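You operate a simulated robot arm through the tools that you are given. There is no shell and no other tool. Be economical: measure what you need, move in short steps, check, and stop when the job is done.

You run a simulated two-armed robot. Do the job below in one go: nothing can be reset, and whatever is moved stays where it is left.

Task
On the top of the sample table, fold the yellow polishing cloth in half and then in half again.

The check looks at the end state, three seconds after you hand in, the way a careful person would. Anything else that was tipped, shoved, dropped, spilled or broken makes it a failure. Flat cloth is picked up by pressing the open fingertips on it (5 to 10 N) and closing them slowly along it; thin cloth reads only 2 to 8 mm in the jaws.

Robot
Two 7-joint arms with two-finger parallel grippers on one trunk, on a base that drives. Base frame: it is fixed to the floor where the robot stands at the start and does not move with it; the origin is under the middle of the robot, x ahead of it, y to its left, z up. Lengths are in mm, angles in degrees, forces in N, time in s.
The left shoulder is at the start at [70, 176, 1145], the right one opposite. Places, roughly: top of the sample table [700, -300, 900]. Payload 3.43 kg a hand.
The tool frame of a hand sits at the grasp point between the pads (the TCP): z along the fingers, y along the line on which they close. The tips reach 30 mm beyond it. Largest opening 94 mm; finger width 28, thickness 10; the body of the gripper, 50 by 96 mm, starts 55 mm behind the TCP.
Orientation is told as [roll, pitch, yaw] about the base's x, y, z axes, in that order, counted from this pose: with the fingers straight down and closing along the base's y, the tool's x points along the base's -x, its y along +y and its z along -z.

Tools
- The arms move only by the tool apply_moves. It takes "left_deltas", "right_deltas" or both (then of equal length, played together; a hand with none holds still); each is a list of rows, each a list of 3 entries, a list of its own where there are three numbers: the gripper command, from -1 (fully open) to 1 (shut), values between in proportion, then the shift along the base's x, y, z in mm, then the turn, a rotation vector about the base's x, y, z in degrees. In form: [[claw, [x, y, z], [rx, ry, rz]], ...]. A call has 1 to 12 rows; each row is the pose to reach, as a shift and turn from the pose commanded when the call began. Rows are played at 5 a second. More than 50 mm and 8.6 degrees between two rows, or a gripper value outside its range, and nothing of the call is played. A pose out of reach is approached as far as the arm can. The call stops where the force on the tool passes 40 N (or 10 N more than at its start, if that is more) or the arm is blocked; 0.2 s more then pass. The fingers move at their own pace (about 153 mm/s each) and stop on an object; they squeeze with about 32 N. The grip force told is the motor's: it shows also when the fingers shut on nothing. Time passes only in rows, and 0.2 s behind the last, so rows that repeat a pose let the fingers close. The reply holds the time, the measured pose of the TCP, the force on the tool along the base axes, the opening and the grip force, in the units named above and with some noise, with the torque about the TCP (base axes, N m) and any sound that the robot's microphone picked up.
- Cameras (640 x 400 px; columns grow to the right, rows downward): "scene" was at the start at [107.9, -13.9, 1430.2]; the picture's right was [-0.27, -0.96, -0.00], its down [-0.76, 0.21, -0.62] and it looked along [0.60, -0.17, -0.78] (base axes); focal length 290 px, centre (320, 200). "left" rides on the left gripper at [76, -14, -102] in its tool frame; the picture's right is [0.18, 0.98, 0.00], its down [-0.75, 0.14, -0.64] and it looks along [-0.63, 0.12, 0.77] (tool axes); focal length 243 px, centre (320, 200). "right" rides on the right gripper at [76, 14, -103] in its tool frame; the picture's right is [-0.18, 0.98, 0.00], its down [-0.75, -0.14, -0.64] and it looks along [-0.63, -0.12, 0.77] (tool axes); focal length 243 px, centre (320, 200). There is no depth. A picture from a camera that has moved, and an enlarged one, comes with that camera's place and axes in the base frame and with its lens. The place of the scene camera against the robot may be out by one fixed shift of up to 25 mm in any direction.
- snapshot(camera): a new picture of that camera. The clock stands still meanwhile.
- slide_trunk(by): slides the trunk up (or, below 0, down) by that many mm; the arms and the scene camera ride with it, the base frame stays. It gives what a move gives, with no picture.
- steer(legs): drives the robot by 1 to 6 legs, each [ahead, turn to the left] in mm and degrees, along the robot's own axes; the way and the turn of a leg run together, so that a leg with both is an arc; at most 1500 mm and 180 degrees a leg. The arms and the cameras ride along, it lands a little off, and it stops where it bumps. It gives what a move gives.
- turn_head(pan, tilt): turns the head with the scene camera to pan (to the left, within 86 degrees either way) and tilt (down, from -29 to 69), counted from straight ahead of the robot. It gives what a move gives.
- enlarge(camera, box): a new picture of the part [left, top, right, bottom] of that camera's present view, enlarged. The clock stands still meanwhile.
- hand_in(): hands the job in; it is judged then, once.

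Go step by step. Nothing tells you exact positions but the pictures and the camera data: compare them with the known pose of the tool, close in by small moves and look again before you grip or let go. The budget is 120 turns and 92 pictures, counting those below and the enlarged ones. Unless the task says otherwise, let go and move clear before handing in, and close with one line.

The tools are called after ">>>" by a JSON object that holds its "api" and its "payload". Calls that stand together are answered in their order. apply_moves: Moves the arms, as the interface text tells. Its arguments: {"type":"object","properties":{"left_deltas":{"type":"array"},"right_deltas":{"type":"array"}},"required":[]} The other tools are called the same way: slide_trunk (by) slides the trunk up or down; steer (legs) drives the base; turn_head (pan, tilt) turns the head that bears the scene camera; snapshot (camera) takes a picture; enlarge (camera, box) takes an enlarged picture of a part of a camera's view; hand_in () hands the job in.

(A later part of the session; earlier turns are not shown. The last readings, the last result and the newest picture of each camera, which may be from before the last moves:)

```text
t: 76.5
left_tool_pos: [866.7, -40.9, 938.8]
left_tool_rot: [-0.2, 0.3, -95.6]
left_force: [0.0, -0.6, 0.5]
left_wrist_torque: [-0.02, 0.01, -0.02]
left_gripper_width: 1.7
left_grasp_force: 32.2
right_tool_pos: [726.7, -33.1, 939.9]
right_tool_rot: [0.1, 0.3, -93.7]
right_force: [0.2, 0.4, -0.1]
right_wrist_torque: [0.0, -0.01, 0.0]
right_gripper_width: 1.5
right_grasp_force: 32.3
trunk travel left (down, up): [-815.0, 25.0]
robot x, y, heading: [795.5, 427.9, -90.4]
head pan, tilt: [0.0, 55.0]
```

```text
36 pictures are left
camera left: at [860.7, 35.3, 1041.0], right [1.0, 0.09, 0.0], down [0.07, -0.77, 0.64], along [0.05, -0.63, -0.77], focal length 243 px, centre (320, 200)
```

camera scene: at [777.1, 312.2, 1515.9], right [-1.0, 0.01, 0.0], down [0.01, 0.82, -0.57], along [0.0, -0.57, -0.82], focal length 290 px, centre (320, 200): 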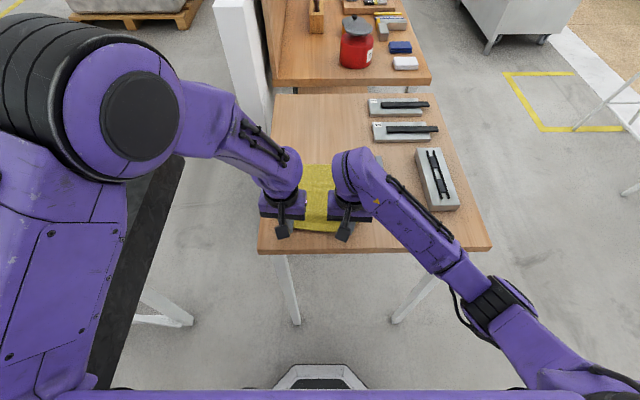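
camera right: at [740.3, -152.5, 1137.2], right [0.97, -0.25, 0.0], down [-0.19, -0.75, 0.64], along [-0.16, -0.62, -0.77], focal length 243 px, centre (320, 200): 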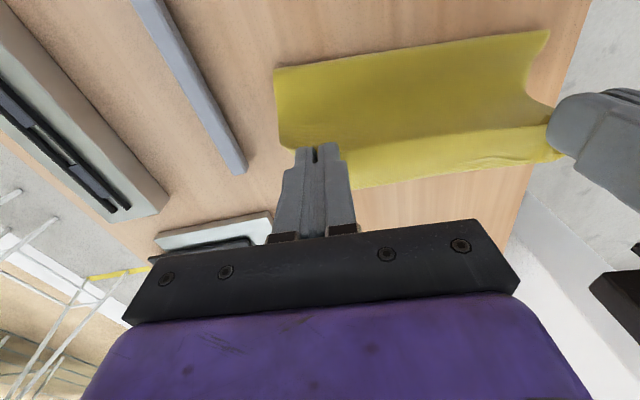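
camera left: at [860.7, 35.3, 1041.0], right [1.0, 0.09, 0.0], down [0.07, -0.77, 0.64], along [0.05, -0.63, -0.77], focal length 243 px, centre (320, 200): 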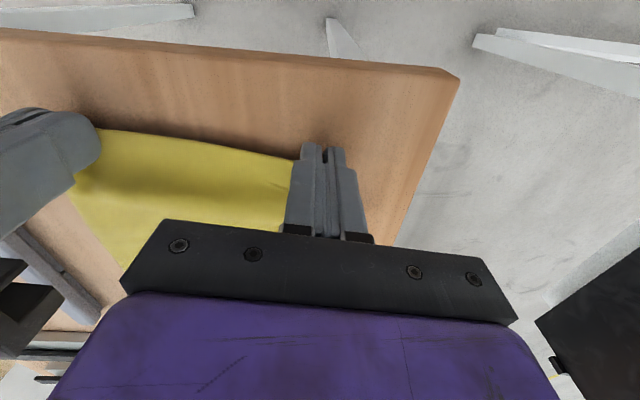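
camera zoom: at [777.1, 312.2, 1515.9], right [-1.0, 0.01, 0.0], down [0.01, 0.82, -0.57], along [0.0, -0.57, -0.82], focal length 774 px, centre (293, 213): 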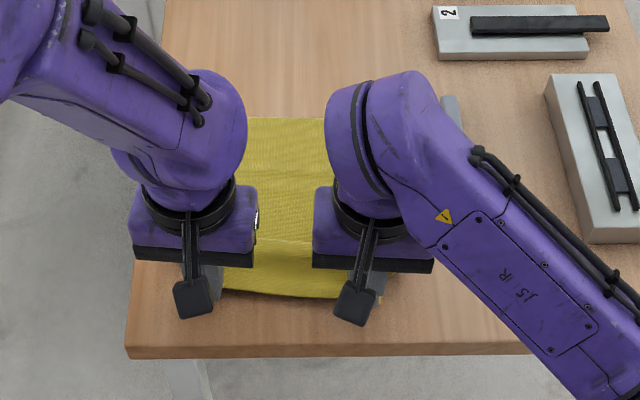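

One rotation step was too large, so nothing moved. I'll release and lift first with valid steps.

>>> {"api": "apply_moves", "payload": {"left_deltas": [[1, [0, 0, -4], [0, 0, 0]], [0.6, [0, 0, -4], [0, 0, 0]], [0.4, [0, 0, -4], [0, 0, 0]], [0.4, [0, 0, 20], [0, 0, 0]], [0.4, [5, 0, 50], [0, 0, -8]], [0.4, [10, 0, 80], [0, 0, -16]], [0.4, [20, 0, 90], [0, 0, -24]], [0.4, [30, 0, 90], [0, 0, -32]], [0.4, [40, 0, 90], [0, 0, -40]], [0.4, [50, 0, 90], [0, 0, -48]], [0.4, [50, 0, 90], [0, 0, -56]], [0.4, [50, 0, 90], [0, 0, -64]]], "right_deltas": [[1, [0, 0, -4], [0, 0, 0]], [0.6, [0, 0, -4], [0, 0, 0]], [0.4, [0, 0, -4], [0, 0, 0]], [0.4, [0, 0, 20], [0, 0, 0]], [0.4, [-5, 0, 50], [0, 0, 8]], [0.4, [-10, 0, 80], [0, 0, 16]], [0.4, [-20, 0, 90], [0, 0, 24]], [0.4, [-30, 0, 90], [0, 0, 32]], [0.4, [-40, 0, 90], [0, 0, 40]], [0.4, [-50, 0, 90], [0, 0, 48]], [0.4, [-60, 0, 90], [0, 0, 56]], [0.4, [-70, 0, 90], [0, 0, 64]]]}}

>>> {"api": "enlarge", "payload": {"camera": "scene", "box": [230, 120, 430, 270]}}

```text
t: 79.0
left_tool_pos: [914.7, -40.9, 1028.8]
left_tool_rot: [-0.2, 0.3, -159.8]
left_force: [0.2, -0.3, -0.4]
left_wrist_torque: [0.02, -0.01, 0.03]
left_gripper_width: 28.4
left_grasp_force: 0.0
right_tool_pos: [655.2, -33.7, 1028.2]
right_tool_rot: [0.1, 0.2, -29.5]
right_force: [0.5, 0.2, 0.1]
right_wrist_torque: [-0.01, -0.01, 0.02]
right_gripper_width: 28.3
right_grasp_force: 0.1
trunk travel left (down, up): [-815.0, 25.0]
robot x, y, heading: [794.0, 425.1, -90.3]
head pan, tilt: [0.0, 55.0]
```

```text
2.67 times, centred on (330, 195) of scene
camera zoom: at [776.7, 313.0, 1515.9], right [-1.0, 0.01, 0.0], down [0.01, 0.82, -0.57], along [0.0, -0.57, -0.82], focal length 774 px, centre (293, 213)
```

zoom: 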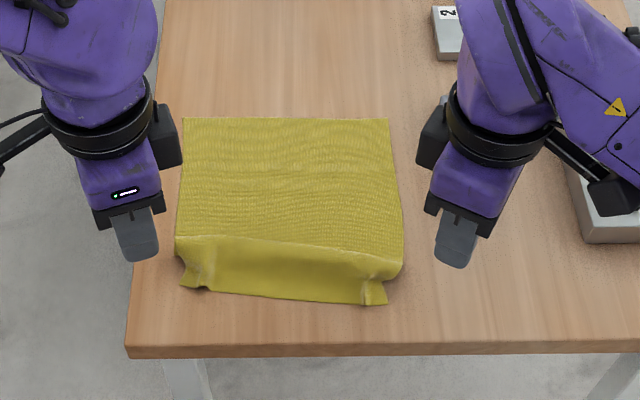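

The cloth is flat except for a pleat about 40 mm behind the near edge. I'll finish turning the jaws so they close across the edge and hover over the near corners, with the outer finger beyond the edge.

>>> {"api": "apply_moves", "payload": {"left_deltas": [[0.3, [-5, 0, -5], [0, 0, -8]], [0.3, [-15, 0, -10], [0, 0, -16]], [0.3, [-25, 0, -30], [0, 0, -24.5]], [0.3, [-40, 0, -50], [0, 0, -24.5]], [0.3, [-43, 0, -70], [0, 0, -24.5]], [0.3, [-43, 0, -70], [0, 0, -24.5]]], "right_deltas": [[0.3, [10, 0, -5], [0, 0, 8]], [0.3, [25, 0, -10], [0, 0, 16]], [0.3, [40, 0, -30], [0, 0, 25]], [0.3, [58, 0, -50], [0, 0, 25]], [0.3, [67, 0, -70], [0, 0, 25]], [0.3, [67, 0, -70], [0, 0, 25]]]}}

>>> {"api": "snapshot", "payload": {"camera": "left"}}

>>> {"api": "snapshot", "payload": {"camera": "right"}}

```text
refused: row 3 steps farther than a row can; nothing moved
```

```text
34 pictures are left
camera left: at [983.0, -1.9, 1132.2], right [0.51, -0.86, 0.0], down [-0.66, -0.4, 0.64], along [-0.55, -0.32, -0.77], focal length 243 px, centre (320, 200)
```

left: 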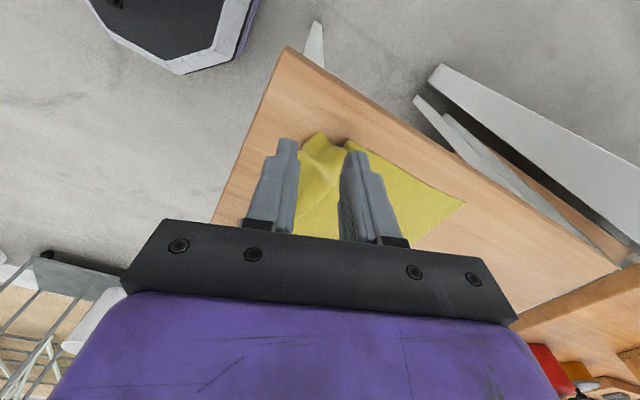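

```text
33 pictures are left
camera right: at [596.2, 16.3, 1131.5], right [0.65, 0.76, 0.0], down [0.59, -0.5, 0.64], along [0.49, -0.41, -0.77], focal length 243 px, centre (320, 200)
```

right: 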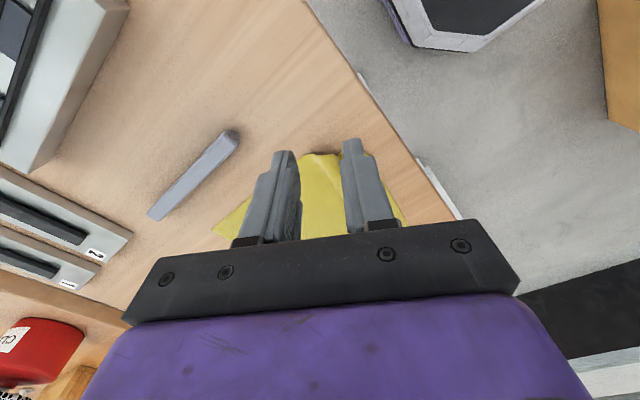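

One rotation step was again just too large. I'll repeat with smaller steps.

>>> {"api": "apply_moves", "payload": {"left_deltas": [[0.3, [-5, 0, -5], [0, 0, -7]], [0.3, [-15, 0, -10], [0, 0, -14]], [0.3, [-25, 0, -30], [0, 0, -20]], [0.3, [-40, 0, -50], [0, 0, -24.5]], [0.3, [-43, 0, -70], [0, 0, -24.5]], [0.3, [-43, 0, -70], [0, 0, -24.5]]], "right_deltas": [[0.3, [10, 0, -5], [0, 0, 7]], [0.3, [25, 0, -10], [0, 0, 14]], [0.3, [40, 0, -30], [0, 0, 20]], [0.3, [58, 0, -50], [0, 0, 25]], [0.3, [67, 0, -70], [0, 0, 25]], [0.3, [67, 0, -70], [0, 0, 25]]]}}

```text
t: 80.5
left_tool_pos: [873.1, -40.0, 958.4]
left_tool_rot: [-0.2, 0.3, 175.8]
left_force: [-0.2, 0.2, -0.1]
left_wrist_torque: [-0.03, -0.03, 0.01]
left_gripper_width: 32.9
left_grasp_force: 0.0
right_tool_pos: [723.0, -32.3, 958.2]
right_tool_rot: [0.1, 0.2, -4.8]
right_force: [-0.6, -0.1, -0.3]
right_wrist_torque: [0.0, -0.05, -0.03]
right_gripper_width: 32.9
right_grasp_force: 0.1
trunk travel left (down, up): [-815.0, 25.0]
robot x, y, heading: [792.0, 428.7, -90.3]
head pan, tilt: [0.0, 55.0]
```

>>> {"api": "snapshot", "payload": {"camera": "left"}}

>>> {"api": "snapshot", "payload": {"camera": "right"}}

```text
32 pictures are left
camera left: at [950.9, -32.2, 1060.6], right [0.11, -0.99, 0.0], down [-0.77, -0.09, 0.64], along [-0.63, -0.07, -0.77], focal length 243 px, centre (320, 200)
```

left: 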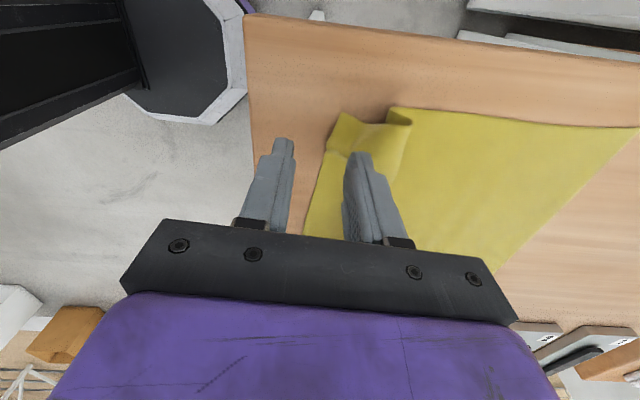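

```text
31 pictures are left
camera right: at [649.0, -12.2, 1060.9], right [0.26, 0.96, 0.0], down [0.74, -0.2, 0.64], along [0.62, -0.17, -0.77], focal length 243 px, centre (320, 200)
```

right: 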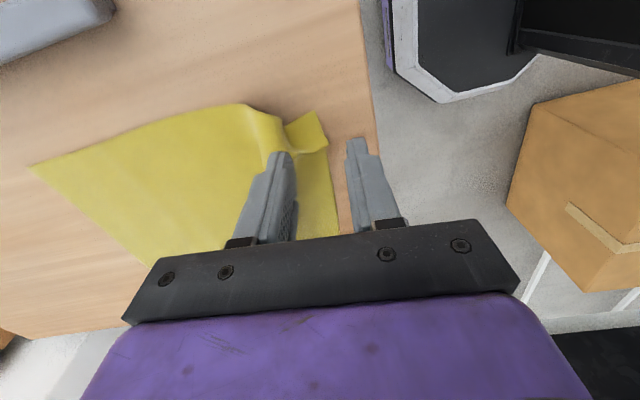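

The near edge lies at y ≈ −48 under the left hand and ≈ −31 under the right. I'll place each outer finger about 6 mm outside the edge and descend to contact.

>>> {"api": "apply_moves", "payload": {"left_deltas": [[0.3, [0, -10, -8], [0, 0, 0]], [0.3, [0, -18, -18], [0, 0, 0]], [0.3, [0, -18, -24], [0, 0, 0]], [0.3, [0, -18, -26.5], [0, 0, 0]], [0.3, [0, -18, -26.5], [0, 0, 0]]], "right_deltas": [[0.3, [0, -5, -8], [0, 0, 0]], [0.3, [0, -9, -18], [0, 0, 0]], [0.3, [0, -9, -24], [0, 0, 0]], [0.3, [0, -9, -26.5], [0, 0, 0]], [0.3, [0, -9, -26.5], [0, 0, 0]]]}}

```text
t: 81.7
left_tool_pos: [874.2, -59.5, 931.5]
left_tool_rot: [-0.1, 0.2, 175.7]
left_force: [-0.4, 0.2, 2.5]
left_wrist_torque: [-0.1, 0.03, 0.01]
left_gripper_width: 33.0
left_grasp_force: 0.6
right_tool_pos: [723.5, -41.3, 933.7]
right_tool_rot: [0.1, 0.2, -4.7]
right_force: [-0.2, -0.2, 0.0]
right_wrist_torque: [0.02, 0.01, 0.02]
right_gripper_width: 32.9
right_grasp_force: 0.0
trunk travel left (down, up): [-815.0, 25.0]
robot x, y, heading: [795.2, 430.9, -90.2]
head pan, tilt: [0.0, 55.0]
```

The left has just touched and the right is about 2 mm above. I'll press both.

>>> {"api": "apply_moves", "payload": {"left_deltas": [[0.3, [0, 0, -1], [0, 0, 0]], [0.3, [0, 0, -1], [0, 0, 0]]], "right_deltas": [[0.3, [0, 0, -2], [0, 0, 0]], [0.3, [0, 0, -3.2], [0, 0, 0]]]}}

```text
t: 82.2
left_tool_pos: [873.8, -57.7, 932.4]
left_tool_rot: [-0.2, 0.3, 175.7]
left_force: [-1.1, 1.0, -0.1]
left_wrist_torque: [0.0, 0.03, 0.04]
left_gripper_width: 32.9
left_grasp_force: 0.0
right_tool_pos: [722.6, -41.2, 931.4]
right_tool_rot: [-0.3, -0.1, -4.8]
right_force: [-3.2, 0.3, 22.9]
right_wrist_torque: [-0.16, 0.2, 0.01]
right_gripper_width: 32.9
right_grasp_force: 0.1
trunk travel left (down, up): [-815.0, 25.0]
robot x, y, heading: [794.1, 428.2, -90.2]
head pan, tilt: [0.0, 55.0]
```

>>> {"api": "apply_moves", "payload": {"left_deltas": [[0.3, [0, 0, -1], [0, 0, 0]], [0.3, [0, 0, -1.6], [0, 0, 0]], [0.3, [0, 0, -1.6], [0, 0, 0]]], "right_deltas": [[0.3, [0, 0, 0.8], [0, 0, 0]], [0.3, [0, 0, 0.8], [0, 0, 0]], [0.3, [0, 0, 0.8], [0, 0, 0]]]}}

```text
t: 83.0
left_tool_pos: [873.8, -57.6, 931.3]
left_tool_rot: [0.0, 0.3, 175.9]
left_force: [-0.5, -0.7, 12.1]
left_wrist_torque: [-0.33, 0.05, -0.01]
left_gripper_width: 33.3
left_grasp_force: 0.8
right_tool_pos: [723.0, -40.8, 930.4]
right_tool_rot: [-0.2, 0.1, -4.8]
right_force: [-3.2, -5.3, 24.0]
right_wrist_torque: [-0.37, 0.11, -0.01]
right_gripper_width: 34.0
right_grasp_force: 0.8
trunk travel left (down, up): [-815.0, 25.0]
robot x, y, heading: [793.0, 427.9, -90.6]
head pan, tilt: [0.0, 55.0]
```

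The left presses at 12 N and the right at 24 N. I'll ease the right and close both slowly.

>>> {"api": "apply_moves", "payload": {"left_deltas": [[0.3, [0, 0, 0.2], [0, 0, 0]], [0.4, [0, 0, 0.2], [0, 0, 0]], [0.5, [0, 0, 0.2], [0, 0, 0]], [0.6, [0, 0, 0.2], [0, 0, 0]], [0.7, [0, 0, 0.2], [0, 0, 0]], [0.78, [0, 0, 0.2], [0, 0, 0]], [0.85, [0, 0, 0.2], [0, 0, 0]], [0.92, [0, 0, 0.2], [0, 0, 0]], [1, [0, 0, 0.2], [0, 0, 0]], [1, [0, 0, 0.2], [0, 0, 0]], [1, [0, 0, 0.2], [0, 0, 0]]], "right_deltas": [[0.3, [0, 0, 1], [0, 0, 0]], [0.4, [0, 0, 1], [0, 0, 0]], [0.5, [0, 0, 1], [0, 0, 0]], [0.6, [0, 0, 1], [0, 0, 0]], [0.7, [0, 0, 1], [0, 0, 0]], [0.78, [0, 0, 1], [0, 0, 0]], [0.85, [0, 0, 1], [0, 0, 0]], [0.92, [0, 0, 1], [0, 0, 0]], [1, [0, 0, 1], [0, 0, 0]], [1, [0, 0, 1], [0, 0, 0]], [1, [0, 0, 1], [0, 0, 0]]]}}

```text
t: 85.5
left_tool_pos: [874.0, -57.6, 930.6]
left_tool_rot: [0.1, 0.3, 175.9]
left_force: [1.0, -6.9, 26.3]
left_wrist_torque: [-0.43, 0.05, 0.02]
left_gripper_width: 2.0
left_grasp_force: 31.4
right_tool_pos: [721.5, -40.5, 931.4]
right_tool_rot: [0.0, 0.1, -4.8]
right_force: [-0.6, 1.3, 3.2]
right_wrist_torque: [-0.01, -0.01, 0.0]
right_gripper_width: 2.1
right_grasp_force: 32.4
trunk travel left (down, up): [-815.0, 25.0]
robot x, y, heading: [792.6, 425.5, -90.5]
head pan, tilt: [0.0, 55.0]
```

Both read about 2 mm, so they're gripped. I'll lift a little and look.

>>> {"api": "apply_moves", "payload": {"left_deltas": [[1, [0, 0, 10], [0, 0, 0]], [1, [0, 2, 25], [0, 0, 0]], [1, [0, 4, 45], [0, 0, 0]], [1, [0, 4, 65], [0, 0, 0]], [1, [0, 4, 70], [0, 0, 0]]], "right_deltas": [[1, [0, 0, 10], [0, 0, 0]], [1, [0, 2, 25], [0, 0, 0]], [1, [0, 4, 45], [0, 0, 0]], [1, [0, 4, 65], [0, 0, 0]], [1, [0, 4, 70], [0, 0, 0]]]}}

>>> {"api": "snapshot", "payload": {"camera": "left"}}

>>> {"api": "enlarge", "payload": {"camera": "scene", "box": [230, 120, 430, 270]}}

```text
t: 86.7
left_tool_pos: [873.4, -54.9, 999.2]
left_tool_rot: [-0.1, 0.2, 175.9]
left_force: [-0.8, 0.3, 0.0]
left_wrist_torque: [-0.01, 0.01, 0.01]
left_gripper_width: 2.1
left_grasp_force: 31.7
right_tool_pos: [722.2, -38.8, 1001.3]
right_tool_rot: [0.0, 0.2, -4.8]
right_force: [0.6, 0.2, -0.2]
right_wrist_torque: [-0.01, 0.02, -0.03]
right_gripper_width: 2.1
right_grasp_force: 31.7
trunk travel left (down, up): [-815.0, 25.0]
robot x, y, heading: [792.5, 426.9, -90.6]
head pan, tilt: [0.0, 55.0]
```

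```text
30 pictures are left
camera left: at [950.6, -46.8, 1102.3], right [0.11, -0.99, 0.0], down [-0.77, -0.09, 0.64], along [-0.63, -0.07, -0.77], focal length 243 px, centre (320, 200)
```

left: 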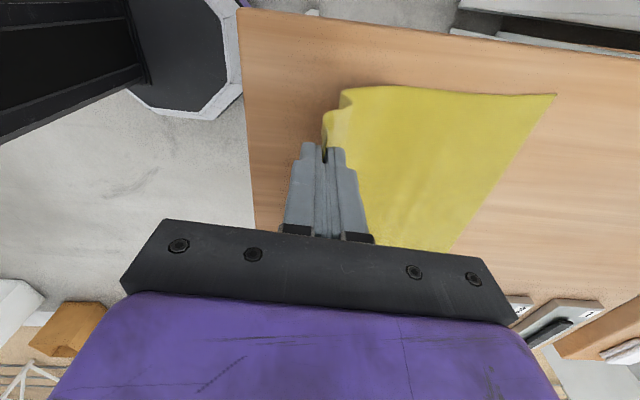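

```text
2.67 times, centred on (330, 195) of scene
camera zoom: at [777.0, 313.2, 1515.9], right [-1.0, 0.01, 0.0], down [0.01, 0.82, -0.57], along [0.0, -0.57, -0.82], focal length 774 px, centre (293, 213)
```

zoom: 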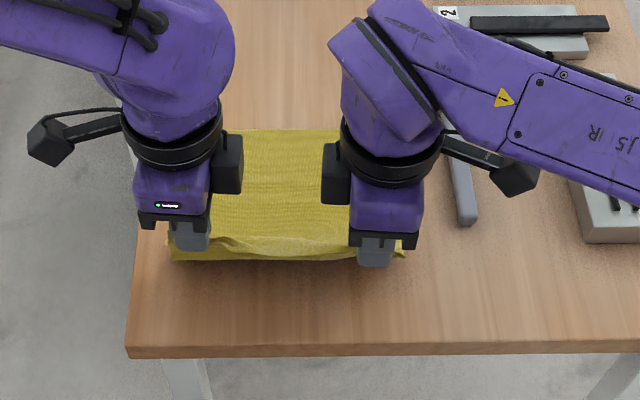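

The edge now stands vertical in the jaws. The far edge is at y ≈ −241, so the fold line should be about −115. I'll swing over on a 110 mm arc and check at mid-way.

>>> {"api": "apply_moves", "payload": {"left_deltas": [[1, [0, -8, 18], [0, 0, 0]], [1, [0, -22, 33], [0, 0, 0]], [1, [0, -42, 40], [0, 0, 0]], [1, [0, -62, 41], [0, 0, 0]], [1, [0, -82, 39], [0, 0, 0]], [1, [0, -102, 33], [0, 0, 0]], [1, [0, -102, 33], [0, 0, 0]]], "right_deltas": [[1, [0, -8, 18], [0, 0, 0]], [1, [0, -24, 33], [0, 0, 0]], [1, [0, -46, 40], [0, 0, 0]], [1, [0, -68, 41], [0, 0, 0]], [1, [0, -90, 39], [0, 0, 0]], [1, [0, -113, 33], [0, 0, 0]], [1, [0, -113, 33], [0, 0, 0]]]}}

>>> {"api": "enlarge", "payload": {"camera": "scene", "box": [230, 100, 430, 250]}}

>>> {"api": "snapshot", "payload": {"camera": "left"}}

```text
t: 88.2
left_tool_pos: [874.2, -156.0, 1034.6]
left_tool_rot: [-0.2, 0.3, 176.0]
left_force: [0.4, 1.5, -0.6]
left_wrist_torque: [0.0, 0.02, 0.01]
left_gripper_width: 2.0
left_grasp_force: 32.1
right_tool_pos: [722.3, -149.4, 1034.2]
right_tool_rot: [0.1, 0.3, -4.7]
right_force: [0.6, 0.0, -0.3]
right_wrist_torque: [-0.04, 0.01, 0.05]
right_gripper_width: 2.0
right_grasp_force: 32.6
trunk travel left (down, up): [-815.0, 25.0]
robot x, y, heading: [796.9, 428.5, -90.3]
head pan, tilt: [0.0, 55.0]
```

```text
2.67 times, centred on (330, 175) of scene
camera zoom: at [777.0, 313.9, 1516.0], right [-1.0, 0.01, 0.0], down [0.01, 0.82, -0.57], along [0.0, -0.57, -0.82], focal length 774 px, centre (293, 267)
```

zoom: 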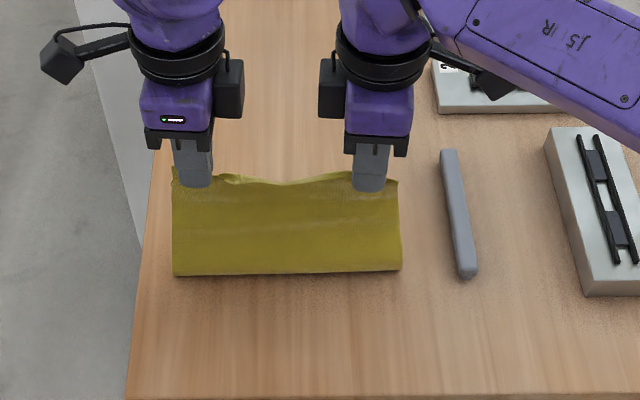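

```text
27 pictures are left
camera left: at [951.1, -147.3, 1136.4], right [0.11, -0.99, 0.0], down [-0.77, -0.09, 0.64], along [-0.63, -0.07, -0.77], focal length 243 px, centre (320, 200)
```

left: 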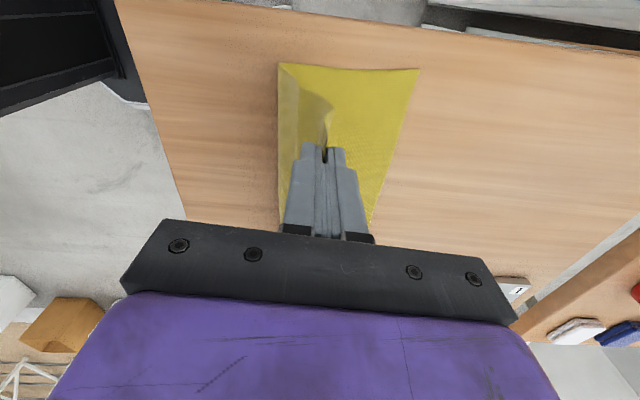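

This is a clean half fold: fold line at y ≈ −117, far edge −238, both layers square. I'll continue the arc down and tilt slightly at the end.

>>> {"api": "apply_moves", "payload": {"left_deltas": [[1, [0, -14, -5], [0, 0, 0]], [1, [0, -28, -14], [0, 0, 0]], [1, [0, -42, -26], [0, 0, 0]], [1, [0, -54, -41], [0, 0, 0]], [1, [0, -66, -58], [4, 0, 0]], [1, [0, -75, -75], [8, 0, 0]], [1, [0, -80, -88], [12, 0, 0]], [1, [0, -80, -88], [12, 0, 0]]], "right_deltas": [[1, [0, -16, -5], [0, 0, 0]], [1, [0, -32, -14], [0, 0, 0]], [1, [0, -48, -26], [0, 0, 0]], [1, [0, -62, -41], [0, 0, 0]], [1, [0, -74, -58], [4, 0, 0]], [1, [0, -83, -75], [8, 0, 0]], [1, [0, -88, -88], [12, 0, 0]], [1, [0, -88, -88], [12, 0, 0]]]}}

>>> {"api": "snapshot", "payload": {"camera": "left"}}

>>> {"api": "snapshot", "payload": {"camera": "right"}}

```text
t: 90.0
left_tool_pos: [882.4, -217.7, 961.7]
left_tool_rot: [-8.2, -0.3, 175.8]
left_force: [-2.1, 0.0, 0.3]
left_wrist_torque: [-0.01, 0.09, 0.02]
left_gripper_width: 2.0
left_grasp_force: 32.0
left hand out of reach, approached as far as the arm can: row 6, 7, 8
right_tool_pos: [721.0, -209.9, 960.1]
right_tool_rot: [8.1, 1.0, -4.6]
right_force: [1.8, 0.6, -0.5]
right_wrist_torque: [-0.03, -0.03, -0.04]
right_gripper_width: 1.8
right_grasp_force: 32.2
right hand out of reach, approached as far as the arm can: row 6, 7, 8
trunk travel left (down, up): [-815.0, 25.0]
robot x, y, heading: [792.0, 427.4, -90.6]
head pan, tilt: [0.0, 55.0]
```

```text
26 pictures are left
camera left: at [958.5, -223.9, 1064.4], right [0.11, -0.98, -0.14], down [-0.76, -0.18, 0.62], along [-0.63, 0.04, -0.77], focal length 243 px, centre (320, 200)
```

left: 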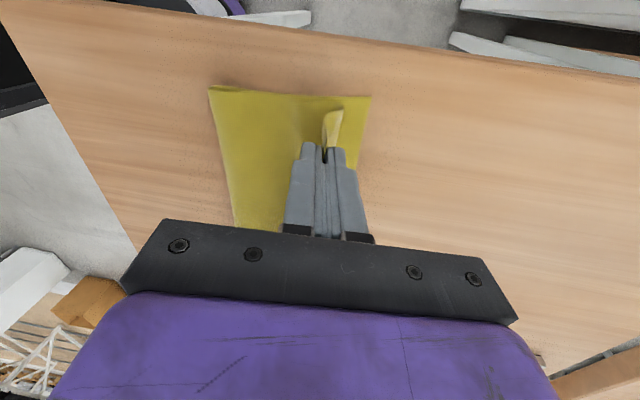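

```text
25 pictures are left
camera right: at [646.2, -204.3, 1064.1], right [0.26, 0.95, 0.14], down [0.74, -0.29, 0.6], along [0.62, -0.06, -0.79], focal length 243 px, centre (320, 200)
```

right: 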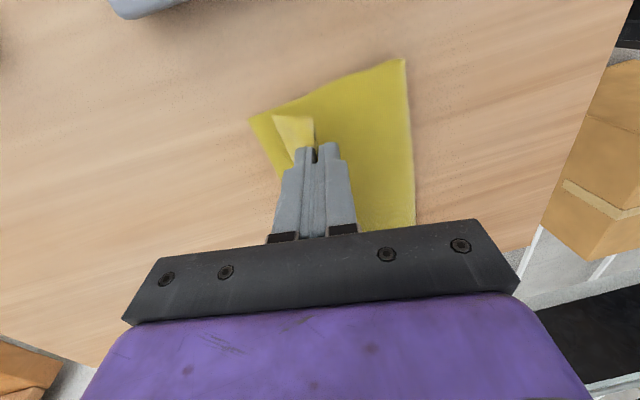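

The arms are at full stretch just short of the target. The base will go forward 15 mm before I lower the tips.

>>> {"api": "steer", "payload": {"legs": [[18, 0]]}}

>>> {"api": "apply_moves", "payload": {"left_deltas": [[1, [-2, 0, -4], [0, 0, 0]], [1, [-5, 0, -10], [0, 0, 0]], [1, [-5, 0, -16], [0, 0, 0]], [1, [-5, 0, -20], [0, 0, 0]], [1, [-5, 0, -20], [0, 0, 0]]], "right_deltas": [[1, [0, 0, -4], [0, 0, 0]], [1, [0, 0, -10], [0, 0, 0]], [1, [0, 0, -16], [0, 0, 0]], [1, [0, 0, -20], [0, 0, 0]], [1, [0, 0, -20], [0, 0, 0]]]}}

>>> {"api": "snapshot", "payload": {"camera": "left"}}

```text
t: 90.8
left_tool_pos: [879.7, -232.1, 964.6]
left_tool_rot: [-7.9, -0.3, 175.9]
left_force: [-2.9, 0.0, -0.5]
left_wrist_torque: [-0.07, 0.1, 0.06]
left_gripper_width: 2.0
left_grasp_force: 31.9
right_tool_pos: [718.3, -223.4, 961.9]
right_tool_rot: [7.8, 0.8, -4.7]
right_force: [2.9, 0.0, -0.3]
right_wrist_torque: [-0.07, -0.02, -0.04]
right_gripper_width: 2.1
right_grasp_force: 32.1
trunk travel left (down, up): [-815.0, 25.0]
robot x, y, heading: [792.7, 408.4, -90.4]
head pan, tilt: [0.0, 55.0]
```

```text
t: 92.0
left_tool_pos: [879.8, -230.8, 942.6]
left_tool_rot: [-8.1, -0.3, 175.9]
left_force: [-3.4, 0.0, 0.5]
left_wrist_torque: [-0.01, 0.08, 0.02]
left_gripper_width: 1.7
left_grasp_force: 31.8
left hand out of reach, approached as far as the arm can: row 2, 3, 4, 5
right_tool_pos: [717.8, -223.2, 940.6]
right_tool_rot: [8.1, 0.8, -4.6]
right_force: [2.5, -0.3, 0.2]
right_wrist_torque: [-0.02, -0.03, -0.03]
right_gripper_width: 2.0
right_grasp_force: 31.8
right hand out of reach, approached as far as the arm can: row 3, 4, 5
trunk travel left (down, up): [-815.0, 25.0]
robot x, y, heading: [791.2, 408.4, -90.1]
head pan, tilt: [0.0, 55.0]
```

```text
24 pictures are left
camera left: at [956.2, -237.1, 1045.5], right [0.11, -0.98, -0.14], down [-0.76, -0.18, 0.62], along [-0.63, 0.04, -0.77], focal length 243 px, centre (320, 200)
```

left: 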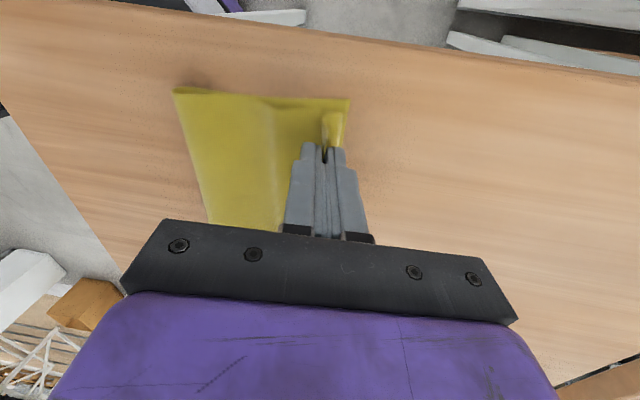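

The tips are about 12 mm above the lower layer near its far edge. I'll open gently and lift straight off.

>>> {"api": "apply_moves", "payload": {"left_deltas": [[0.8, [0, 0, 0], [0, 0, 0]], [0.6, [0, 0, 0], [0, 0, 0]], [0.6, [0, 0, 5], [0, 0, 0]], [0.6, [0, 0, 20], [0, 0, 0]], [0.6, [0, 0, 45], [0, 0, 0]], [0.6, [10, 0, 75], [0, 0, 0]], [0.6, [30, 0, 90], [0, 0, 0]]], "right_deltas": [[0.8, [0, 0, 0], [0, 0, 0]], [0.6, [0, 0, 0], [0, 0, 0]], [0.6, [0, 0, 5], [0, 0, 0]], [0.6, [0, 0, 20], [0, 0, 0]], [0.6, [0, 0, 45], [0, 0, 0]], [0.6, [-10, 0, 75], [0, 0, 0]], [0.6, [-40, 0, 90], [0, 0, 0]]]}}

>>> {"api": "enlarge", "payload": {"camera": "scene", "box": [230, 100, 430, 250]}}

>>> {"api": "snapshot", "payload": {"camera": "left"}}

```text
t: 93.6
left_tool_pos: [906.3, -229.1, 1035.4]
left_tool_rot: [-8.1, -0.2, 175.9]
left_force: [0.6, -0.4, -0.3]
left_wrist_torque: [-0.01, -0.03, 0.02]
left_gripper_width: 19.0
left_grasp_force: 0.0
right_tool_pos: [676.8, -223.6, 1031.8]
right_tool_rot: [8.1, 0.8, -4.7]
right_force: [-1.4, -0.2, 0.1]
right_wrist_torque: [-0.01, -0.02, 0.02]
right_gripper_width: 18.9
right_grasp_force: 0.1
trunk travel left (down, up): [-815.0, 25.0]
robot x, y, heading: [792.0, 413.1, -90.7]
head pan, tilt: [0.0, 55.0]
```

```text
2.67 times, centred on (330, 175) of scene
camera zoom: at [775.4, 295.8, 1515.9], right [-1.0, 0.01, 0.0], down [0.01, 0.82, -0.57], along [0.0, -0.57, -0.82], focal length 774 px, centre (293, 267)
```

zoom: 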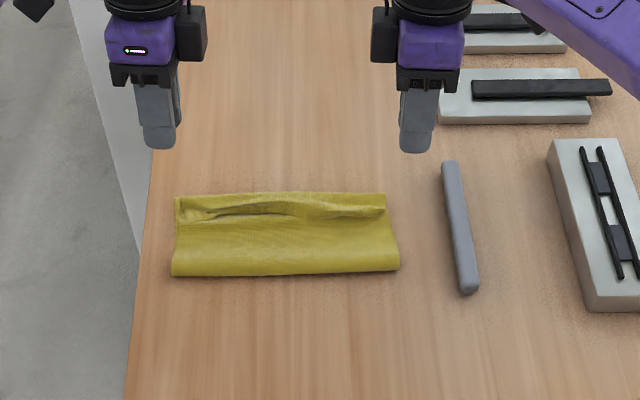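

```text
22 pictures are left
camera left: at [983.9, -235.7, 1136.5], right [0.11, -0.98, -0.14], down [-0.77, -0.18, 0.62], along [-0.63, 0.04, -0.77], focal length 243 px, centre (320, 200)
```

left: 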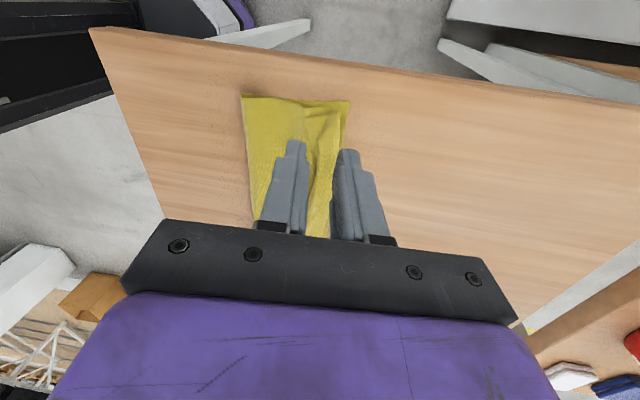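

The first fold is in place, with a small wrinkled hem near the far edge. I'll take a closer look.

>>> {"api": "enlarge", "payload": {"camera": "scene", "box": [275, 155, 365, 210]}}

```text
7.11 times, centred on (320, 182) of scene
camera zoom: at [775.4, 295.8, 1515.9], right [-1.0, 0.01, 0.0], down [0.01, 0.82, -0.57], along [0.0, -0.57, -0.82], focal length 2065 px, centre (320, 324)
```

zoom: 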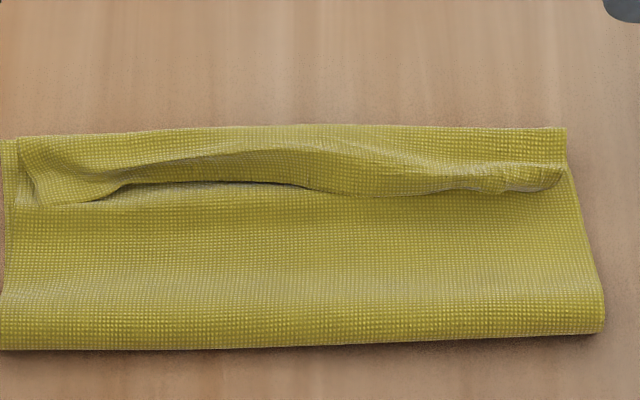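

The last 25 mm of the top edge is turned back toward me, with its lip raised. I'll drive in 40 mm, set the closed fingers vertical behind the lip, and sweep it outward at low height.

>>> {"api": "steer", "payload": {"legs": [[45, 0]]}}

>>> {"api": "apply_moves", "payload": {"left_deltas": [[1, [-15, 25, 0], [-4, 0, 0]], [1, [-30, 55, 0], [-8, 0, 0]], [1, [-45, 85, -20], [-8, 0, 0]], [1, [-48, 100, -45], [-8, 0, 0]], [1, [-48, 102, -70], [-8, 0, 0]], [1, [-48, 102, -85], [-8, 0, 0]], [1, [-48, 102, -85], [-8, 0, 0]]], "right_deltas": [[1, [15, 25, 0], [-4, 0, 0]], [1, [35, 55, 0], [-8, 0, 0]], [1, [55, 85, -20], [-8, 0, 0]], [1, [63, 100, -45], [-8, 0, 0]], [1, [63, 102, -67], [-8, 0, 0]], [1, [63, 102, -82], [-8, 0, 0]], [1, [63, 102, -82], [-8, 0, 0]]]}}

```text
t: 94.5
left_tool_pos: [906.0, -268.9, 1039.0]
left_tool_rot: [-7.6, -0.2, 175.8]
left_force: [-0.1, 0.1, 1.0]
left_wrist_torque: [-0.03, 0.02, 0.01]
left_gripper_width: 18.9
left_grasp_force: 0.1
right_tool_pos: [675.9, -262.7, 1037.2]
right_tool_rot: [7.4, 0.7, -4.7]
right_force: [-0.1, -0.4, -0.2]
right_wrist_torque: [0.02, -0.04, -0.02]
right_gripper_width: 18.8
right_grasp_force: 0.1
trunk travel left (down, up): [-815.0, 25.0]
robot x, y, heading: [784.3, 367.0, -90.5]
head pan, tilt: [0.0, 55.0]
```

```text
t: 96.1
left_tool_pos: [857.2, -171.0, 952.7]
left_tool_rot: [0.2, 0.4, 176.0]
left_force: [0.1, 0.7, 0.7]
left_wrist_torque: [0.02, 0.02, 0.0]
left_gripper_width: 0.0
left_grasp_force: 32.1
right_tool_pos: [738.2, -164.2, 952.9]
right_tool_rot: [-0.2, 0.1, -4.8]
right_force: [-0.3, -0.5, -0.4]
right_wrist_torque: [-0.01, -0.01, -0.02]
right_gripper_width: 0.2
right_grasp_force: 31.6
trunk travel left (down, up): [-815.0, 25.0]
robot x, y, heading: [788.5, 365.4, -90.3]
head pan, tilt: [0.0, 55.0]
```

>>> {"api": "apply_moves", "payload": {"left_deltas": [[1, [0, 0, -10], [0, 0, 0]], [1, [0, -3, -18], [0, 0, 0]], [1, [0, -14, -18], [0, 0, 0]], [1, [0, -24, -18], [0, 0, 0]], [1, [0, -34, -18], [0, 0, 0]], [1, [0, -44, -18], [0, 0, 0]], [1, [0, -54, -17.5], [0, 0, 0]], [1, [0, -64, -17], [0, 0, 0]], [1, [0, -74, -15], [0, 0, 0]], [1, [0, -84, -10], [0, 0, 0]], [1, [0, -92, 5], [0, 0, 0]], [1, [0, -92, 40], [0, 0, 0]]], "right_deltas": [[1, [0, 0, -10], [0, 0, 0]], [1, [0, -3, -18], [0, 0, 0]], [1, [0, -16, -18], [0, 0, 0]], [1, [0, -28, -18], [0, 0, 0]], [1, [0, -40, -18], [0, 0, 0]], [1, [0, -50, -18], [0, 0, 0]], [1, [0, -60, -17.5], [0, 0, 0]], [1, [0, -70, -17], [0, 0, 0]], [1, [0, -80, -15], [0, 0, 0]], [1, [0, -90, -10], [0, 0, 0]], [1, [0, -98, 5], [0, 0, 0]], [1, [0, -98, 40], [0, 0, 0]]]}}

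>>> {"api": "enlarge", "payload": {"camera": "scene", "box": [260, 155, 380, 230]}}

```text
t: 98.7
left_tool_pos: [858.7, -258.3, 995.7]
left_tool_rot: [0.3, 0.3, 175.8]
left_force: [0.3, 0.3, 0.8]
left_wrist_torque: [-0.01, 0.02, -0.03]
left_gripper_width: 0.0
left_grasp_force: 32.3
right_tool_pos: [738.9, -263.4, 995.2]
right_tool_rot: [-0.4, 0.1, -4.8]
right_force: [0.8, 0.1, -0.1]
right_wrist_torque: [-0.02, 0.03, -0.01]
right_gripper_width: 0.0
right_grasp_force: 31.8
trunk travel left (down, up): [-815.0, 25.0]
robot x, y, heading: [792.8, 364.0, -90.5]
head pan, tilt: [0.0, 55.0]
```

```text
5.33 times, centred on (320, 192) of scene
camera zoom: at [776.7, 252.6, 1516.1], right [-1.0, 0.01, 0.0], down [0.01, 0.82, -0.57], along [0.0, -0.57, -0.82], focal length 1548 px, centre (320, 240)
```

zoom: 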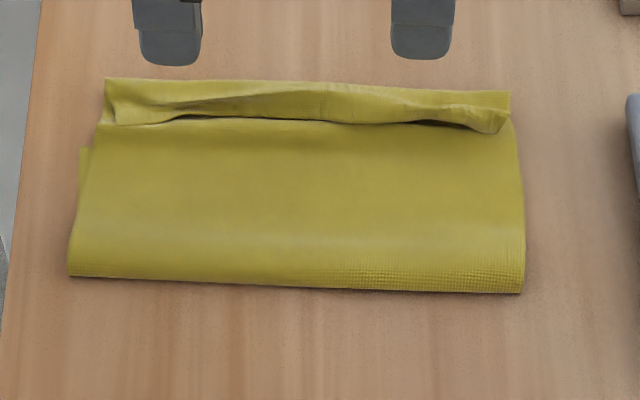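

The sweep dragged the whole top layer outward instead of flipping the lip, so it now overhangs. The lip is still raised, so I'll pick up only that lip and redo the lay-down; first a close wrist look.

>>> {"api": "apply_moves", "payload": {"left_deltas": [[0.6, [0, 0, -5], [0, 0, 0]], [0.6, [0, -5, -10], [0, 0, 0]]], "right_deltas": [[0.6, [-10, 5, -5], [0, 0, 0]], [0.6, [-22, 8, -10], [0, 0, 0]]]}}

>>> {"api": "snapshot", "payload": {"camera": "left"}}

>>> {"api": "snapshot", "payload": {"camera": "right"}}

```text
t: 99.3
left_tool_pos: [857.8, -266.0, 983.7]
left_tool_rot: [0.2, 0.5, 175.8]
left_force: [-0.4, 0.2, -0.2]
left_wrist_torque: [-0.05, -0.01, 0.03]
left_gripper_width: 18.6
left_grasp_force: 0.1
right_tool_pos: [716.7, -254.8, 982.9]
right_tool_rot: [-0.1, 0.1, -4.8]
right_force: [0.2, 0.1, 0.7]
right_wrist_torque: [0.0, -0.02, 0.02]
right_gripper_width: 19.0
right_grasp_force: 0.2
trunk travel left (down, up): [-815.0, 25.0]
robot x, y, heading: [791.7, 369.0, -90.6]
head pan, tilt: [0.0, 55.0]
```

```text
19 pictures are left
camera left: at [935.4, -257.6, 1087.1], right [0.11, -0.99, 0.01], down [-0.77, -0.08, 0.64], along [-0.63, -0.08, -0.77], focal length 243 px, centre (320, 200)
```

left: 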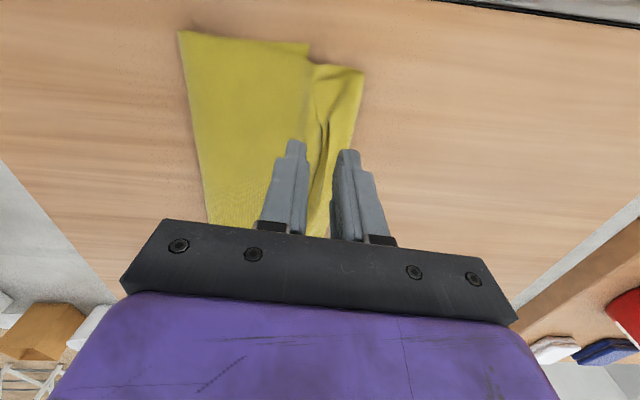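

```text
18 pictures are left
camera right: at [641.7, -233.9, 1086.6], right [0.26, 0.96, 0.0], down [0.74, -0.2, 0.64], along [0.62, -0.17, -0.77], focal length 243 px, centre (320, 200)
```

right: 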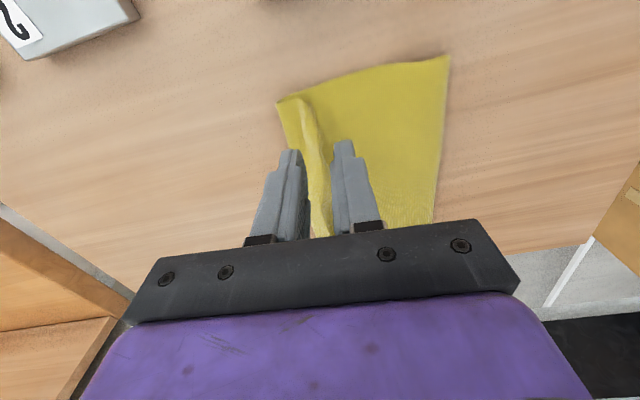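

The lip is at y ≈ −271 under the left hand and ≈ −263 under the right. I'll straddle it with 18 mm openings, tips just above the layer below, and close.

>>> {"api": "apply_moves", "payload": {"left_deltas": [[0.6, [0, -7, -15], [0, 0, 0]], [0.6, [0, -7, -35], [0, 0, 0]], [0.6, [0, -7, -46], [0, 0, 0]], [0.6, [0, -7, -49.5], [0, 0, 0]], [0.6, [0, -7, -49.5], [0, 0, 0]], [0.75, [0, -7, -49.5], [0, 0, 0]], [0.88, [0, -7, -49.5], [0, 0, 0]], [1, [0, -7, -49.5], [0, 0, 0]], [1, [0, -7, -49.5], [0, 0, 0]], [1, [0, -7, -49.5], [0, 0, 0]]], "right_deltas": [[0.6, [0, -10, -15], [0, 0, 0]], [0.6, [0, -10, -35], [0, 0, 0]], [0.6, [0, -10, -46], [0, 0, 0]], [0.6, [0, -10, -49], [0, 0, 0]], [0.6, [0, -10, -49], [0, 0, 0]], [0.75, [0, -10, -49], [0, 0, 0]], [0.88, [0, -10, -49], [0, 0, 0]], [1, [0, -10, -49], [0, 0, 0]], [1, [0, -10, -49], [0, 0, 0]], [1, [0, -10, -49], [0, 0, 0]]]}}

```text
t: 101.5
left_tool_pos: [859.2, -273.9, 933.3]
left_tool_rot: [0.2, 0.3, 175.8]
left_force: [0.1, 0.0, -0.4]
left_wrist_torque: [0.0, 0.01, 0.02]
left_gripper_width: 1.9
left_grasp_force: 32.4
right_tool_pos: [717.3, -264.2, 935.7]
right_tool_rot: [-0.2, 0.2, -4.7]
right_force: [-0.1, -0.6, 2.6]
right_wrist_torque: [-0.05, -0.05, -0.01]
right_gripper_width: 1.9
right_grasp_force: 32.0
trunk travel left (down, up): [-815.0, 25.0]
robot x, y, heading: [793.6, 367.6, -90.6]
head pan, tilt: [0.0, 55.0]
```

Both lips are pinched at 1.9 mm. I'll lift and carry the edge back, with the base backing off, so the lower half lies flat again.

>>> {"api": "apply_moves", "payload": {"left_deltas": [[1, [0, 5, 15], [0, 0, 0]], [1, [0, 15, 35], [0, 0, 0]], [1, [2, 30, 55], [0, 0, 0]], [1, [4, 55, 75], [0, 0, 0]], [1, [6, 85, 88], [0, 0, 0]], [1, [8, 110, 92], [0, 0, 0]], [1, [8, 110, 92], [0, 0, 0]]], "right_deltas": [[1, [0, 5, 15], [0, 0, 0]], [1, [0, 15, 35], [0, 0, 0]], [1, [0, 30, 55], [0, 0, 0]], [1, [0, 55, 75], [0, 0, 0]], [1, [0, 85, 88], [0, 0, 0]], [1, [0, 107, 90], [0, 0, 0]], [1, [0, 107, 90], [0, 0, 0]]]}}

>>> {"api": "steer", "payload": {"legs": [[-50, 0]]}}

>>> {"api": "apply_moves", "payload": {"left_deltas": [[1, [0, 15, 0], [0, 0, 0]], [1, [0, 30, 0], [0, 0, 0]], [1, [0, 40, -5], [0, 0, 0]], [1, [0, 40, -5], [0, 0, 0]]], "right_deltas": [[1, [0, 15, 0], [0, 0, 0]], [1, [0, 30, 0], [0, 0, 0]], [1, [0, 40, -5], [0, 0, 0]], [1, [0, 40, -5], [0, 0, 0]]]}}

>>> {"api": "snapshot", "payload": {"camera": "left"}}

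```text
t: 103.1
left_tool_pos: [867.3, -165.8, 1025.3]
left_tool_rot: [0.1, 0.3, 175.9]
left_force: [-2.5, 0.9, 0.1]
left_wrist_torque: [0.0, 0.07, 0.02]
left_gripper_width: 2.1
left_grasp_force: 32.0
right_tool_pos: [716.9, -158.9, 1026.1]
right_tool_rot: [-0.2, 0.2, -4.8]
right_force: [2.4, -0.2, -0.6]
right_wrist_torque: [0.04, -0.09, 0.03]
right_gripper_width: 1.9
right_grasp_force: 32.0
trunk travel left (down, up): [-815.0, 25.0]
robot x, y, heading: [792.2, 363.2, -90.3]
head pan, tilt: [0.0, 55.0]
```

```text
t: 104.0
left_tool_pos: [867.3, -120.0, 1021.6]
left_tool_rot: [-0.1, 0.5, 175.9]
left_force: [-3.0, -0.8, -0.4]
left_wrist_torque: [0.07, 0.07, 0.04]
left_gripper_width: 1.9
left_grasp_force: 31.6
right_tool_pos: [718.6, -111.7, 1024.2]
right_tool_rot: [0.0, 0.2, -4.7]
right_force: [2.8, 0.1, -0.5]
right_wrist_torque: [0.04, -0.1, -0.01]
right_gripper_width: 2.0
right_grasp_force: 32.3
trunk travel left (down, up): [-815.0, 25.0]
robot x, y, heading: [794.2, 414.8, -90.5]
head pan, tilt: [0.0, 55.0]
```

```text
t: 105.0
left_tool_pos: [867.1, -75.7, 1019.6]
left_tool_rot: [0.1, 0.4, 175.9]
left_force: [-3.2, 0.9, -0.6]
left_wrist_torque: [0.03, 0.06, -0.01]
left_gripper_width: 1.8
left_grasp_force: 31.5
right_tool_pos: [717.9, -66.5, 1020.6]
right_tool_rot: [-0.2, 0.1, -4.7]
right_force: [3.2, -0.1, 0.9]
right_wrist_torque: [0.04, -0.09, 0.0]
right_gripper_width: 2.1
right_grasp_force: 32.0
trunk travel left (down, up): [-815.0, 25.0]
robot x, y, heading: [793.9, 414.1, -90.5]
head pan, tilt: [0.0, 55.0]
```

```text
17 pictures are left
camera left: at [944.5, -67.6, 1122.3], right [0.11, -0.99, 0.0], down [-0.77, -0.08, 0.64], along [-0.63, -0.07, -0.77], focal length 243 px, centre (320, 200)
```

left: 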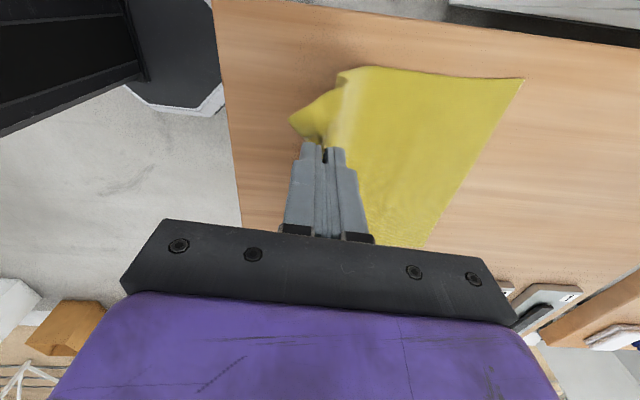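

The cloth is back up with its far edge at y ≈ −243. I'll run the arc again at 103 mm radius, finishing low and gently taut over the far edge.

>>> {"api": "apply_moves", "payload": {"left_deltas": [[1, [-1, -20, 10], [0, 0, 0]], [1, [-2, -41, 13], [0, 0, 0]], [1, [-3, -60, 11], [0, 0, 0]], [1, [-3, -78, 6], [0, 0, 0]], [1, [-3, -96, -3], [0, 0, 0]], [1, [-3, -111, -14], [0, 0, 0]], [1, [-3, -124, -28], [0, 0, 0]], [1, [-3, -135, -45], [0, 0, 0]], [1, [-3, -143, -64], [0, 0, 0]], [1, [-3, -148, -80], [0, 0, 0]], [1, [-3, -152, -84], [0, 0, 0]], [1, [-3, -152, -84], [0, 0, 0]]], "right_deltas": [[1, [0, -22, 10], [0, 0, 0]], [1, [0, -44, 13], [0, 0, 0]], [1, [0, -65, 11], [0, 0, 0]], [1, [0, -84, 6], [0, 0, 0]], [1, [0, -103, -3], [0, 0, 0]], [1, [0, -119, -14], [0, 0, 0]], [1, [0, -133, -28], [0, 0, 0]], [1, [0, -145, -45], [0, 0, 0]], [1, [0, -154, -64], [0, 0, 0]], [1, [0, -160, -80], [0, 0, 0]], [1, [0, -164, -84], [0, 0, 0]], [1, [0, -164, -84], [0, 0, 0]]]}}

>>> {"api": "snapshot", "payload": {"camera": "left"}}

```text
t: 107.7
left_tool_pos: [864.2, -227.6, 936.4]
left_tool_rot: [0.2, 0.4, 176.0]
left_force: [0.2, 0.9, -0.2]
left_wrist_torque: [-0.01, 0.01, -0.01]
left_gripper_width: 2.3
left_grasp_force: 31.6
right_tool_pos: [718.7, -230.1, 938.7]
right_tool_rot: [-0.3, 0.1, -4.8]
right_force: [0.0, -1.0, -1.0]
right_wrist_torque: [0.0, -0.03, -0.02]
right_gripper_width: 2.0
right_grasp_force: 31.8
trunk travel left (down, up): [-815.0, 25.0]
robot x, y, heading: [793.1, 412.4, -90.3]
head pan, tilt: [0.0, 55.0]
```

```text
16 pictures are left
camera left: at [941.9, -218.8, 1038.7], right [0.11, -0.99, 0.0], down [-0.77, -0.08, 0.64], along [-0.63, -0.07, -0.77], focal length 243 px, centre (320, 200)
```

left: 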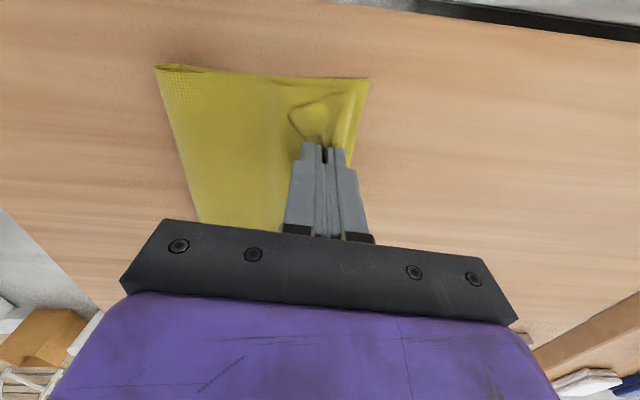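

The fold line is at −140, so the halves are about 107 and 145 mm. I'll repeat the carry-back and lay-down once more on a lower, slacker arc so the fold line isn't pulled along.

>>> {"api": "apply_moves", "payload": {"left_deltas": [[1, [0, 10, 20], [0, 0, 0]], [1, [0, 22, 40], [0, 0, 0]], [1, [0, 38, 60], [0, 0, 0]], [1, [0, 60, 78], [0, 0, 0]], [1, [0, 90, 88], [0, 0, 0]], [1, [0, 120, 90], [0, 0, 0]], [1, [0, 148, 86], [0, 0, 0]], [1, [0, 165, 80], [0, 0, 0]], [1, [0, 165, 80], [0, 0, 0]]], "right_deltas": [[1, [0, 10, 20], [0, 0, 0]], [1, [0, 22, 40], [0, 0, 0]], [1, [0, 38, 60], [0, 0, 0]], [1, [0, 60, 78], [0, 0, 0]], [1, [0, 90, 88], [0, 0, 0]], [1, [0, 120, 90], [0, 0, 0]], [1, [0, 148, 86], [0, 0, 0]], [1, [0, 165, 80], [0, 0, 0]], [1, [0, 165, 80], [0, 0, 0]]]}}

>>> {"api": "apply_moves", "payload": {"left_deltas": [[1, [0, -20, 2], [0, 0, 0]], [1, [0, -40, 2], [0, 0, 0]], [1, [0, -60, -2], [0, 0, 0]], [1, [0, -80, -10], [0, 0, 0]], [1, [0, -98, -21], [0, 0, 0]], [1, [0, -115, -34], [0, 0, 0]], [1, [0, -131, -48], [0, 0, 0]], [1, [0, -145, -62], [0, 0, 0]], [1, [0, -156, -73], [0, 0, 0]], [1, [0, -163, -79], [0, 0, 0]], [1, [0, -163, -80], [0, 0, 0]]], "right_deltas": [[1, [0, -20, 2], [0, 0, 0]], [1, [0, -40, 2], [0, 0, 0]], [1, [0, -60, -2], [0, 0, 0]], [1, [0, -80, -10], [0, 0, 0]], [1, [0, -98, -21], [0, 0, 0]], [1, [0, -115, -34], [0, 0, 0]], [1, [0, -131, -48], [0, 0, 0]], [1, [0, -145, -62], [0, 0, 0]], [1, [0, -156, -73], [0, 0, 0]], [1, [0, -163, -80], [0, 0, 0]], [1, [0, -163, -82], [0, 0, 0]]]}}

>>> {"api": "snapshot", "payload": {"camera": "left"}}

```text
t: 109.7
left_tool_pos: [864.9, -61.5, 1016.3]
left_tool_rot: [0.3, 0.5, 176.0]
left_force: [0.7, 0.5, 0.3]
left_wrist_torque: [0.0, 0.01, 0.01]
left_gripper_width: 2.1
left_grasp_force: 31.8
right_tool_pos: [720.1, -66.5, 1016.9]
right_tool_rot: [-0.3, 0.1, -4.7]
right_force: [0.7, 0.0, -0.7]
right_wrist_torque: [0.0, -0.03, -0.03]
right_gripper_width: 1.9
right_grasp_force: 31.8
trunk travel left (down, up): [-815.0, 25.0]
robot x, y, heading: [792.0, 413.5, -90.4]
head pan, tilt: [0.0, 55.0]
```

```text
t: 112.0
left_tool_pos: [863.6, -224.9, 935.5]
left_tool_rot: [0.1, 0.3, 175.9]
left_force: [-1.0, -0.3, 0.4]
left_wrist_torque: [0.02, 0.04, -0.02]
left_gripper_width: 2.1
left_grasp_force: 32.3
right_tool_pos: [718.9, -230.2, 934.7]
right_tool_rot: [-0.4, 0.2, -4.7]
right_force: [1.7, 1.1, 4.9]
right_wrist_torque: [0.06, -0.11, 0.02]
right_gripper_width: 1.9
right_grasp_force: 31.9
trunk travel left (down, up): [-815.0, 25.0]
robot x, y, heading: [793.1, 415.0, -90.5]
head pan, tilt: [0.0, 55.0]
```

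```text
15 pictures are left
camera left: at [941.3, -216.5, 1038.3], right [0.11, -0.99, 0.0], down [-0.77, -0.08, 0.64], along [-0.63, -0.07, -0.77], focal length 243 px, centre (320, 200)
```

left: 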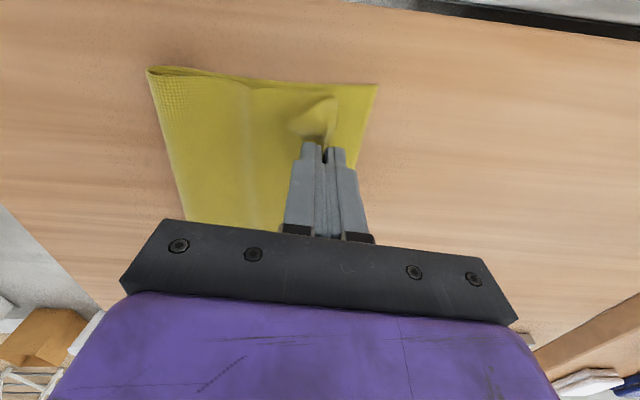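

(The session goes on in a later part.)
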